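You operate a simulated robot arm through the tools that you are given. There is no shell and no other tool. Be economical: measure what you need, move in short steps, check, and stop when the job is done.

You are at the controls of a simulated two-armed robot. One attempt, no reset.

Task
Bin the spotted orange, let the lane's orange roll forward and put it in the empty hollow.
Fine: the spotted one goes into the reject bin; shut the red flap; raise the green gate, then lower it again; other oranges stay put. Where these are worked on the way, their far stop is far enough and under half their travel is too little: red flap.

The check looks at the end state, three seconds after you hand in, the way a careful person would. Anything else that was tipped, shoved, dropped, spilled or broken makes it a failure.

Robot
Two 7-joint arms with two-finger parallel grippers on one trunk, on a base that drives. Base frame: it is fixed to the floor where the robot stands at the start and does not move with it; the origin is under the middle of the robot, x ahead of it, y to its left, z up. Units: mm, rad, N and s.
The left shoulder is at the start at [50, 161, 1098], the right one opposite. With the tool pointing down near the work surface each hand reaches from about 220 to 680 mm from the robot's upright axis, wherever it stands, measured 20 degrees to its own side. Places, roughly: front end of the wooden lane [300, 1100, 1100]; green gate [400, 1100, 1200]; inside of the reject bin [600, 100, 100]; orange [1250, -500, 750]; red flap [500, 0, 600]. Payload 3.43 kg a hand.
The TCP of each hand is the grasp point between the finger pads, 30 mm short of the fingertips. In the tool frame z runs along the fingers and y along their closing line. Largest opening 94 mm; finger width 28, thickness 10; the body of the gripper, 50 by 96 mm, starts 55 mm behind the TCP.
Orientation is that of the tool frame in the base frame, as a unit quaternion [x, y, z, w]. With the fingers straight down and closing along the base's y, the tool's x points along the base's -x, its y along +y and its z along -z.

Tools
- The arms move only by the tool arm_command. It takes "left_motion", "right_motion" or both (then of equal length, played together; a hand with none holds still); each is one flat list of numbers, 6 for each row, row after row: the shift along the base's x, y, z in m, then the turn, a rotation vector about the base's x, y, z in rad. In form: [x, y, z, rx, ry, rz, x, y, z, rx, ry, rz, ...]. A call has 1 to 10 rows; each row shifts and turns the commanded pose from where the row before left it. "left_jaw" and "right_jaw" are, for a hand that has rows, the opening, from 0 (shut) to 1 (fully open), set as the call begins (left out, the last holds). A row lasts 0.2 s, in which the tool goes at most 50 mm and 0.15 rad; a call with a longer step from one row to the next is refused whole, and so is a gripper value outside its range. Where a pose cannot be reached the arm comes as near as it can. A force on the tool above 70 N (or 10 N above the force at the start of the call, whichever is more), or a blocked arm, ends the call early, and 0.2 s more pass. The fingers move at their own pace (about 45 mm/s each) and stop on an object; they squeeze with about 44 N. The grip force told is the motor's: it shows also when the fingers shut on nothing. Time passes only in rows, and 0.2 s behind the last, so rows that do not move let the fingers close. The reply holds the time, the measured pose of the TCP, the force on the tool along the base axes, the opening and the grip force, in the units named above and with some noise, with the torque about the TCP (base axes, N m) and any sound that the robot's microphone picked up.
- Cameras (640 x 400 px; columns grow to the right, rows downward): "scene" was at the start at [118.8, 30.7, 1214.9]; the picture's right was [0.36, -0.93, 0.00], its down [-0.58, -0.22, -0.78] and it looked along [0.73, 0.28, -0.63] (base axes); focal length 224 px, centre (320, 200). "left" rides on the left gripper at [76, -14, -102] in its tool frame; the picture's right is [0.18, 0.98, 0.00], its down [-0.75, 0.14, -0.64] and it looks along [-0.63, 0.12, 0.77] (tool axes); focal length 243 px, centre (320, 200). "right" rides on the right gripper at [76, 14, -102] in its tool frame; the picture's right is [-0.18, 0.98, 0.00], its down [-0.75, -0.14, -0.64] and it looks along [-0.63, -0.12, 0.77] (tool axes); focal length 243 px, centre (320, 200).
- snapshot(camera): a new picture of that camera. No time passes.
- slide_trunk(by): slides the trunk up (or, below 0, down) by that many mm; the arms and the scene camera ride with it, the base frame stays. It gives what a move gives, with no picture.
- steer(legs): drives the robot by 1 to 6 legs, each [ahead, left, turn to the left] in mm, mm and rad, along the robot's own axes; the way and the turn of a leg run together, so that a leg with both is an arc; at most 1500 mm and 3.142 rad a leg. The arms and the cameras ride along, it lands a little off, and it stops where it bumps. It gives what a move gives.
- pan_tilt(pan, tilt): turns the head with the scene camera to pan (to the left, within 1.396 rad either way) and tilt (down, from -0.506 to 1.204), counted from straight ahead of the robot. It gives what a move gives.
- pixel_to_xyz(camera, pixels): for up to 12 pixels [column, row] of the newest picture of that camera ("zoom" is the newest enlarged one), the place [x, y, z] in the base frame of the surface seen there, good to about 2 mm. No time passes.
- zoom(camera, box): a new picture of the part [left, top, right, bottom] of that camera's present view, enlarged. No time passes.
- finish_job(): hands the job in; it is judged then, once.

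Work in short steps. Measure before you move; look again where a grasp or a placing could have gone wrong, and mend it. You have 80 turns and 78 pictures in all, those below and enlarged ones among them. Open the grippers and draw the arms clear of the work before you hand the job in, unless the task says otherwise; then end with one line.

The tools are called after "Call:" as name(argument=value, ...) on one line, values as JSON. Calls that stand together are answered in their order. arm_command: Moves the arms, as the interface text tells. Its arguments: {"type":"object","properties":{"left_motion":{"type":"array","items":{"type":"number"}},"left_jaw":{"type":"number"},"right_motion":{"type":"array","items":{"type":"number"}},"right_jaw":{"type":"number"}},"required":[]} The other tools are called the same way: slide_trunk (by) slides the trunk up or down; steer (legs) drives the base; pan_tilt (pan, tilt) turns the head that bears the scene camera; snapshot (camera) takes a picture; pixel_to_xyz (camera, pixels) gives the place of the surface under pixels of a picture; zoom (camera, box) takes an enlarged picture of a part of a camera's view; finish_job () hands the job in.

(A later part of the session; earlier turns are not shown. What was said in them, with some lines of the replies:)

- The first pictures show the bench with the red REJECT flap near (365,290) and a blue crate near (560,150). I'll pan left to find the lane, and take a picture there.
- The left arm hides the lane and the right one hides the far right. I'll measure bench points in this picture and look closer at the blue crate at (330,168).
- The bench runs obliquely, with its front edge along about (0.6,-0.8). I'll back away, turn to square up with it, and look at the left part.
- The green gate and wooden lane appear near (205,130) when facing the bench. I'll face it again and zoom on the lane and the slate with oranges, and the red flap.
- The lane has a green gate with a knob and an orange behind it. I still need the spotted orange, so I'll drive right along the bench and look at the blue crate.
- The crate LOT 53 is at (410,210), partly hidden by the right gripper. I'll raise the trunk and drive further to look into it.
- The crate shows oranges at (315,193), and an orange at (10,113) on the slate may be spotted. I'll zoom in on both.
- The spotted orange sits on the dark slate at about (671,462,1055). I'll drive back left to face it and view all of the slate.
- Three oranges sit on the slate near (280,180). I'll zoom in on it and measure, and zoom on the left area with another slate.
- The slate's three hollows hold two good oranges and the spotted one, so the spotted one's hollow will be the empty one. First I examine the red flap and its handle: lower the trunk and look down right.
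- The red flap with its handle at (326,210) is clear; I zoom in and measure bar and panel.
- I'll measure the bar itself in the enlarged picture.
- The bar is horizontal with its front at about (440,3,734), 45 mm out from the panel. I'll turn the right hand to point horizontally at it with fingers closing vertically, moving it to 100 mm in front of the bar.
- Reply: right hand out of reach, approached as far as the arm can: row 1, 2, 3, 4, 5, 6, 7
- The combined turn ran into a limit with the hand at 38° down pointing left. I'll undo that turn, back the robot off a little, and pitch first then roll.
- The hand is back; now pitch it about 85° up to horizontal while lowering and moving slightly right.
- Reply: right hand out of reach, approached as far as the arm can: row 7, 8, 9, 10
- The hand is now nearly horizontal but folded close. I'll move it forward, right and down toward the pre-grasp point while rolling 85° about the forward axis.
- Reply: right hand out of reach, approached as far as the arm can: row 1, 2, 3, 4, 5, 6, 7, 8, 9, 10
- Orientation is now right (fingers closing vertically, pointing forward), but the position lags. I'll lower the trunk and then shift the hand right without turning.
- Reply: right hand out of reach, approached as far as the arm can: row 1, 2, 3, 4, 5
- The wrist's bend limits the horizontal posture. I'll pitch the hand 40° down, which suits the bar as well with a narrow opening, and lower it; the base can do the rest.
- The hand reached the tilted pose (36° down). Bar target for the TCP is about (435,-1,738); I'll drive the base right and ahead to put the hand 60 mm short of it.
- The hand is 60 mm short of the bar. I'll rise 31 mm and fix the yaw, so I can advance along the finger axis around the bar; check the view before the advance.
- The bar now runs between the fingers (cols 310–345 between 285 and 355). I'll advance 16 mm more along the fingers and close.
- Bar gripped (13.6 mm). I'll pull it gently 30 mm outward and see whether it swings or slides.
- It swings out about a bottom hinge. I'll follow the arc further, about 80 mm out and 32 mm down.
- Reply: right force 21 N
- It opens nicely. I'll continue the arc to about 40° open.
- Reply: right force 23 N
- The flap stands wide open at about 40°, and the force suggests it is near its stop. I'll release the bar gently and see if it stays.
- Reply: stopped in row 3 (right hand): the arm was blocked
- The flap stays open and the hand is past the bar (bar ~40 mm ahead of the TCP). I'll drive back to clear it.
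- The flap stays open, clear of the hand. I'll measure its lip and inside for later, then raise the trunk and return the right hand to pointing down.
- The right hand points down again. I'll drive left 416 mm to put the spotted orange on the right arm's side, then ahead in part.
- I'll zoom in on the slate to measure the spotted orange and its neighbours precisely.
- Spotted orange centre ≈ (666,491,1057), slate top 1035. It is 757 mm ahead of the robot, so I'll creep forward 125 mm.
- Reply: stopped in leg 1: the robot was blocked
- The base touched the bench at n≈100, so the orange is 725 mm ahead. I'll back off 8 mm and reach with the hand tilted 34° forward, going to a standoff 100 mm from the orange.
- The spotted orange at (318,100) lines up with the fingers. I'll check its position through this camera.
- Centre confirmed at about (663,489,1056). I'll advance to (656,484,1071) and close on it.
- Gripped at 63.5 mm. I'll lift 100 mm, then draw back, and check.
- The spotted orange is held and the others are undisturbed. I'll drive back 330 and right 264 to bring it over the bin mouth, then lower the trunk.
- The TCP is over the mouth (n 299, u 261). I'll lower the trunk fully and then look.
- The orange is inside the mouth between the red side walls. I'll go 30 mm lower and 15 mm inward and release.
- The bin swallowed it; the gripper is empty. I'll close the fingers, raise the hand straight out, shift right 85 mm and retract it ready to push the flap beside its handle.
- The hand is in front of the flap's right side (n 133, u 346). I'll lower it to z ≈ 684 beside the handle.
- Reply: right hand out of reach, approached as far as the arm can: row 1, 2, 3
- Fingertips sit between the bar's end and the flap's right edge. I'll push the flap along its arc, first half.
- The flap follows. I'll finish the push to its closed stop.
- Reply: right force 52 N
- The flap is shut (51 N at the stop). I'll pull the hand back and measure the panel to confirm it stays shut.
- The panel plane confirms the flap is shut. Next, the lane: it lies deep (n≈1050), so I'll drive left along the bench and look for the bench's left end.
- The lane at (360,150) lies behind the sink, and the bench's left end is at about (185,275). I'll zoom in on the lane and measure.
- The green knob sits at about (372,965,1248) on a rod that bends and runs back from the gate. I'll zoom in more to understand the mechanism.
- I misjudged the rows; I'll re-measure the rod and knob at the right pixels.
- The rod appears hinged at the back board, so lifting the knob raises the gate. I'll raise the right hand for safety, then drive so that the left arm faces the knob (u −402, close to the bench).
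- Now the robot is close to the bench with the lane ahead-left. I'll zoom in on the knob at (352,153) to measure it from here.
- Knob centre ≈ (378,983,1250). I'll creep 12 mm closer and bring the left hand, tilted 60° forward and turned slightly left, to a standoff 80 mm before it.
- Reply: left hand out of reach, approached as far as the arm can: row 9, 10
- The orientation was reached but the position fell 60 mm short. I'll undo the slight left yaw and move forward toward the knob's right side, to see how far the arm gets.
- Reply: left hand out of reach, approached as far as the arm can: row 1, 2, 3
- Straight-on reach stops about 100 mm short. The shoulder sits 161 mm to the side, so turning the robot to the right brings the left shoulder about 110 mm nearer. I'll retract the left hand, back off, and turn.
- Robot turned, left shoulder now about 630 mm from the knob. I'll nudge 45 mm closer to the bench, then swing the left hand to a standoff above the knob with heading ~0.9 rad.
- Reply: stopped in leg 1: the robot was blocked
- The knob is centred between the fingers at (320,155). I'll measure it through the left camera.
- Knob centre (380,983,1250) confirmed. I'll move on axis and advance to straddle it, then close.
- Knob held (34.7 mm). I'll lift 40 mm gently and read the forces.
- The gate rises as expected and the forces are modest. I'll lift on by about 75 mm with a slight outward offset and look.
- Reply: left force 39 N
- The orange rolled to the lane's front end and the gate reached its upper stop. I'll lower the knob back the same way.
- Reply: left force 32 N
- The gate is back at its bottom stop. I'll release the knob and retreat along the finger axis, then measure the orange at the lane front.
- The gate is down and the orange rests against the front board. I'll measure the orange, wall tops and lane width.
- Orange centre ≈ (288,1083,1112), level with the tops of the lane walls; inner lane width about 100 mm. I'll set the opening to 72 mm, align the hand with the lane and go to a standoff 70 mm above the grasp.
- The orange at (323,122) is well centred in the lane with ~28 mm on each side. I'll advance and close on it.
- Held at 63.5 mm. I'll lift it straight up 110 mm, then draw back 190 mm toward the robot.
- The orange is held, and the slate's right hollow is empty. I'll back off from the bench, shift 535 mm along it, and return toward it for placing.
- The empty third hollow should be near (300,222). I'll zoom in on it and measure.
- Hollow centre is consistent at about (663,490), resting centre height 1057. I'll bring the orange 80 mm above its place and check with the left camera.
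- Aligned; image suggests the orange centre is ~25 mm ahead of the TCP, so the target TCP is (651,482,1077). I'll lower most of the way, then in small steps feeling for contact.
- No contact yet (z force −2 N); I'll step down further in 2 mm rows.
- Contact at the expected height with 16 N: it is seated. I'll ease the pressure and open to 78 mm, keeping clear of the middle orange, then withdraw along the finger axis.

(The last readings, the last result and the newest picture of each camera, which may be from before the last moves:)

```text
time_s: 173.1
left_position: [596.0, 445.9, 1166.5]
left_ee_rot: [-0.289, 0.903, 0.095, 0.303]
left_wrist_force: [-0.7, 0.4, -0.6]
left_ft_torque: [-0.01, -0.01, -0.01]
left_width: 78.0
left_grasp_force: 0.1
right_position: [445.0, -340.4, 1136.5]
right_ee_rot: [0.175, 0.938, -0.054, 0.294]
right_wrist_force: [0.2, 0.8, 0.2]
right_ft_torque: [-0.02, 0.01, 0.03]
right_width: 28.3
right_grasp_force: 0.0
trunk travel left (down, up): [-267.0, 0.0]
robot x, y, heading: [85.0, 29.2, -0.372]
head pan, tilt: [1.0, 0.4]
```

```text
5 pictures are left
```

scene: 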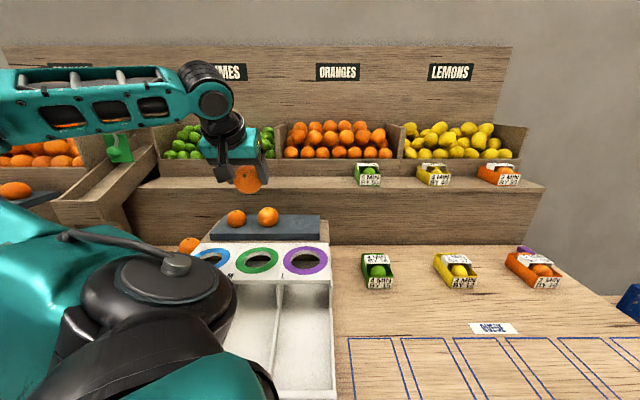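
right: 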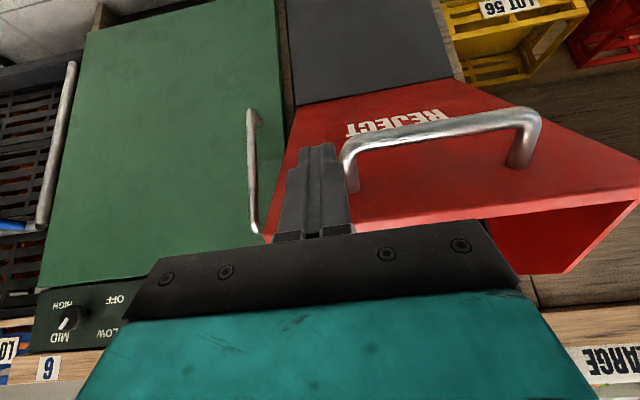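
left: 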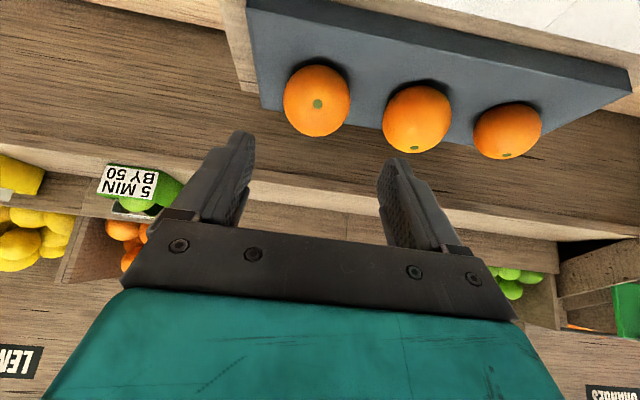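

All three oranges stand in their hollows. I'll draw both hands back, open both grippers, and drive away from the bench for a final look.

Call:
arm_command(left_motion=[-0.03, -0.022, 0.01, 0, 0, 0, -0.03, -0.022, 0.01, 0, 0, 0, -0.03, -0.022, 0, 0, 0, 0, -0.03, -0.022, 0, 0, 0, 0, -0.03, -0.022, 0, 0, 0, 0], left_jaw=1.0, right_motion=[0, 0, 0, 0, 0, 0, 0, 0, 0, 0, 0, 0, 0, 0, 0, 0, 0, 0, 0, 0, 0, 0, 0, 0, 0, 0, 0, 0, 0, 0], right_jaw=1.0)

Call:
steer(legs=[[-180, -288, 0]])

Call:
pan_tilt(pan=1.0, tilt=0.5)

Call:
snapshot(camera="scene")

```text
time_s: 174.3
left_position: [483.0, 348.6, 1209.2]
left_ee_rot: [-0.289, 0.903, 0.096, 0.304]
left_wrist_force: [0.1, -0.8, 0.2]
left_ft_torque: [0.01, 0.02, 0.02]
left_width: 94.1
left_grasp_force: 0.1
left hand out of reach, approached as far as the arm can: row 4, 5
right_position: [444.6, -339.1, 1136.3]
right_ee_rot: [0.175, 0.938, -0.054, 0.294]
right_wrist_force: [0.2, 0.4, 0.1]
right_ft_torque: [0.02, 0.0, -0.02]
right_width: 94.1
right_grasp_force: 0.0
trunk travel left (down, up): [-267.0, 0.0]
robot x, y, heading: [83.9, 30.5, -0.378]
head pan, tilt: [1.0, 0.4]
```

```text
time_s: 177.4
left_position: [213.8, 145.5, 1209.2]
left_ee_rot: [-0.289, 0.903, 0.096, 0.302]
left_wrist_force: [-0.6, 0.5, -0.8]
left_ft_torque: [0.02, 0.01, -0.02]
left_width: 94.1
left_grasp_force: 0.1
right_position: [175.1, -541.9, 1136.4]
right_ee_rot: [0.174, 0.938, -0.053, 0.293]
right_wrist_force: [-1.0, 0.0, -0.2]
right_ft_torque: [0.0, -0.03, 0.01]
right_width: 94.2
right_grasp_force: 0.1
trunk travel left (down, up): [-267.0, 0.0]
robot x, y, heading: [-189.5, -175.4, -0.37]
head pan, tilt: [1.0, 0.4]
```

```text
time_s: 178.1
left_position: [211.6, 147.9, 1209.4]
left_ee_rot: [-0.289, 0.903, 0.097, 0.303]
left_wrist_force: [-0.2, 1.1, -0.5]
left_ft_torque: [-0.02, 0.02, -0.02]
left_width: 94.0
left_grasp_force: 0.0
right_position: [176.7, -541.8, 1136.8]
right_ee_rot: [0.173, 0.939, -0.053, 0.293]
right_wrist_force: [0.6, 0.3, -0.5]
right_ft_torque: [-0.01, 0.0, 0.0]
right_width: 94.0
right_grasp_force: 0.1
trunk travel left (down, up): [-267.0, 0.0]
robot x, y, heading: [-185.6, -176.3, -0.371]
head pan, tilt: [1.0, 0.499]
```

```text
4 pictures are left
```

scene: 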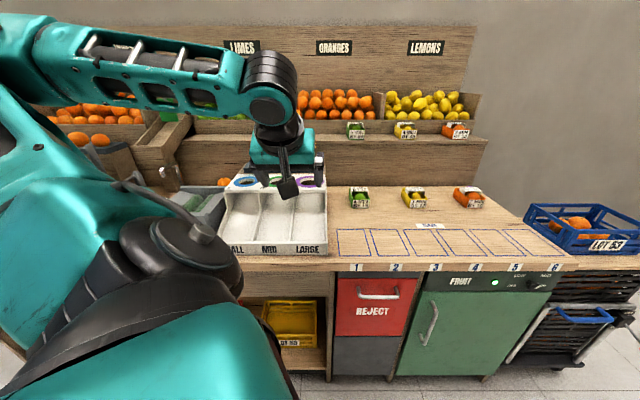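

The red flap is shut, nothing else looks moved, the gate was seen down after release, and the hands are clear with grippers open. I'm handing the job in.

Call:
finish_job()

```text
The job is handed in.
```

I dropped the spotted orange into the reject bin and shut the red flap. I raised and lowered the green gate, then set the lane's orange in the emptied hollow; the other oranges looked undisturbed.
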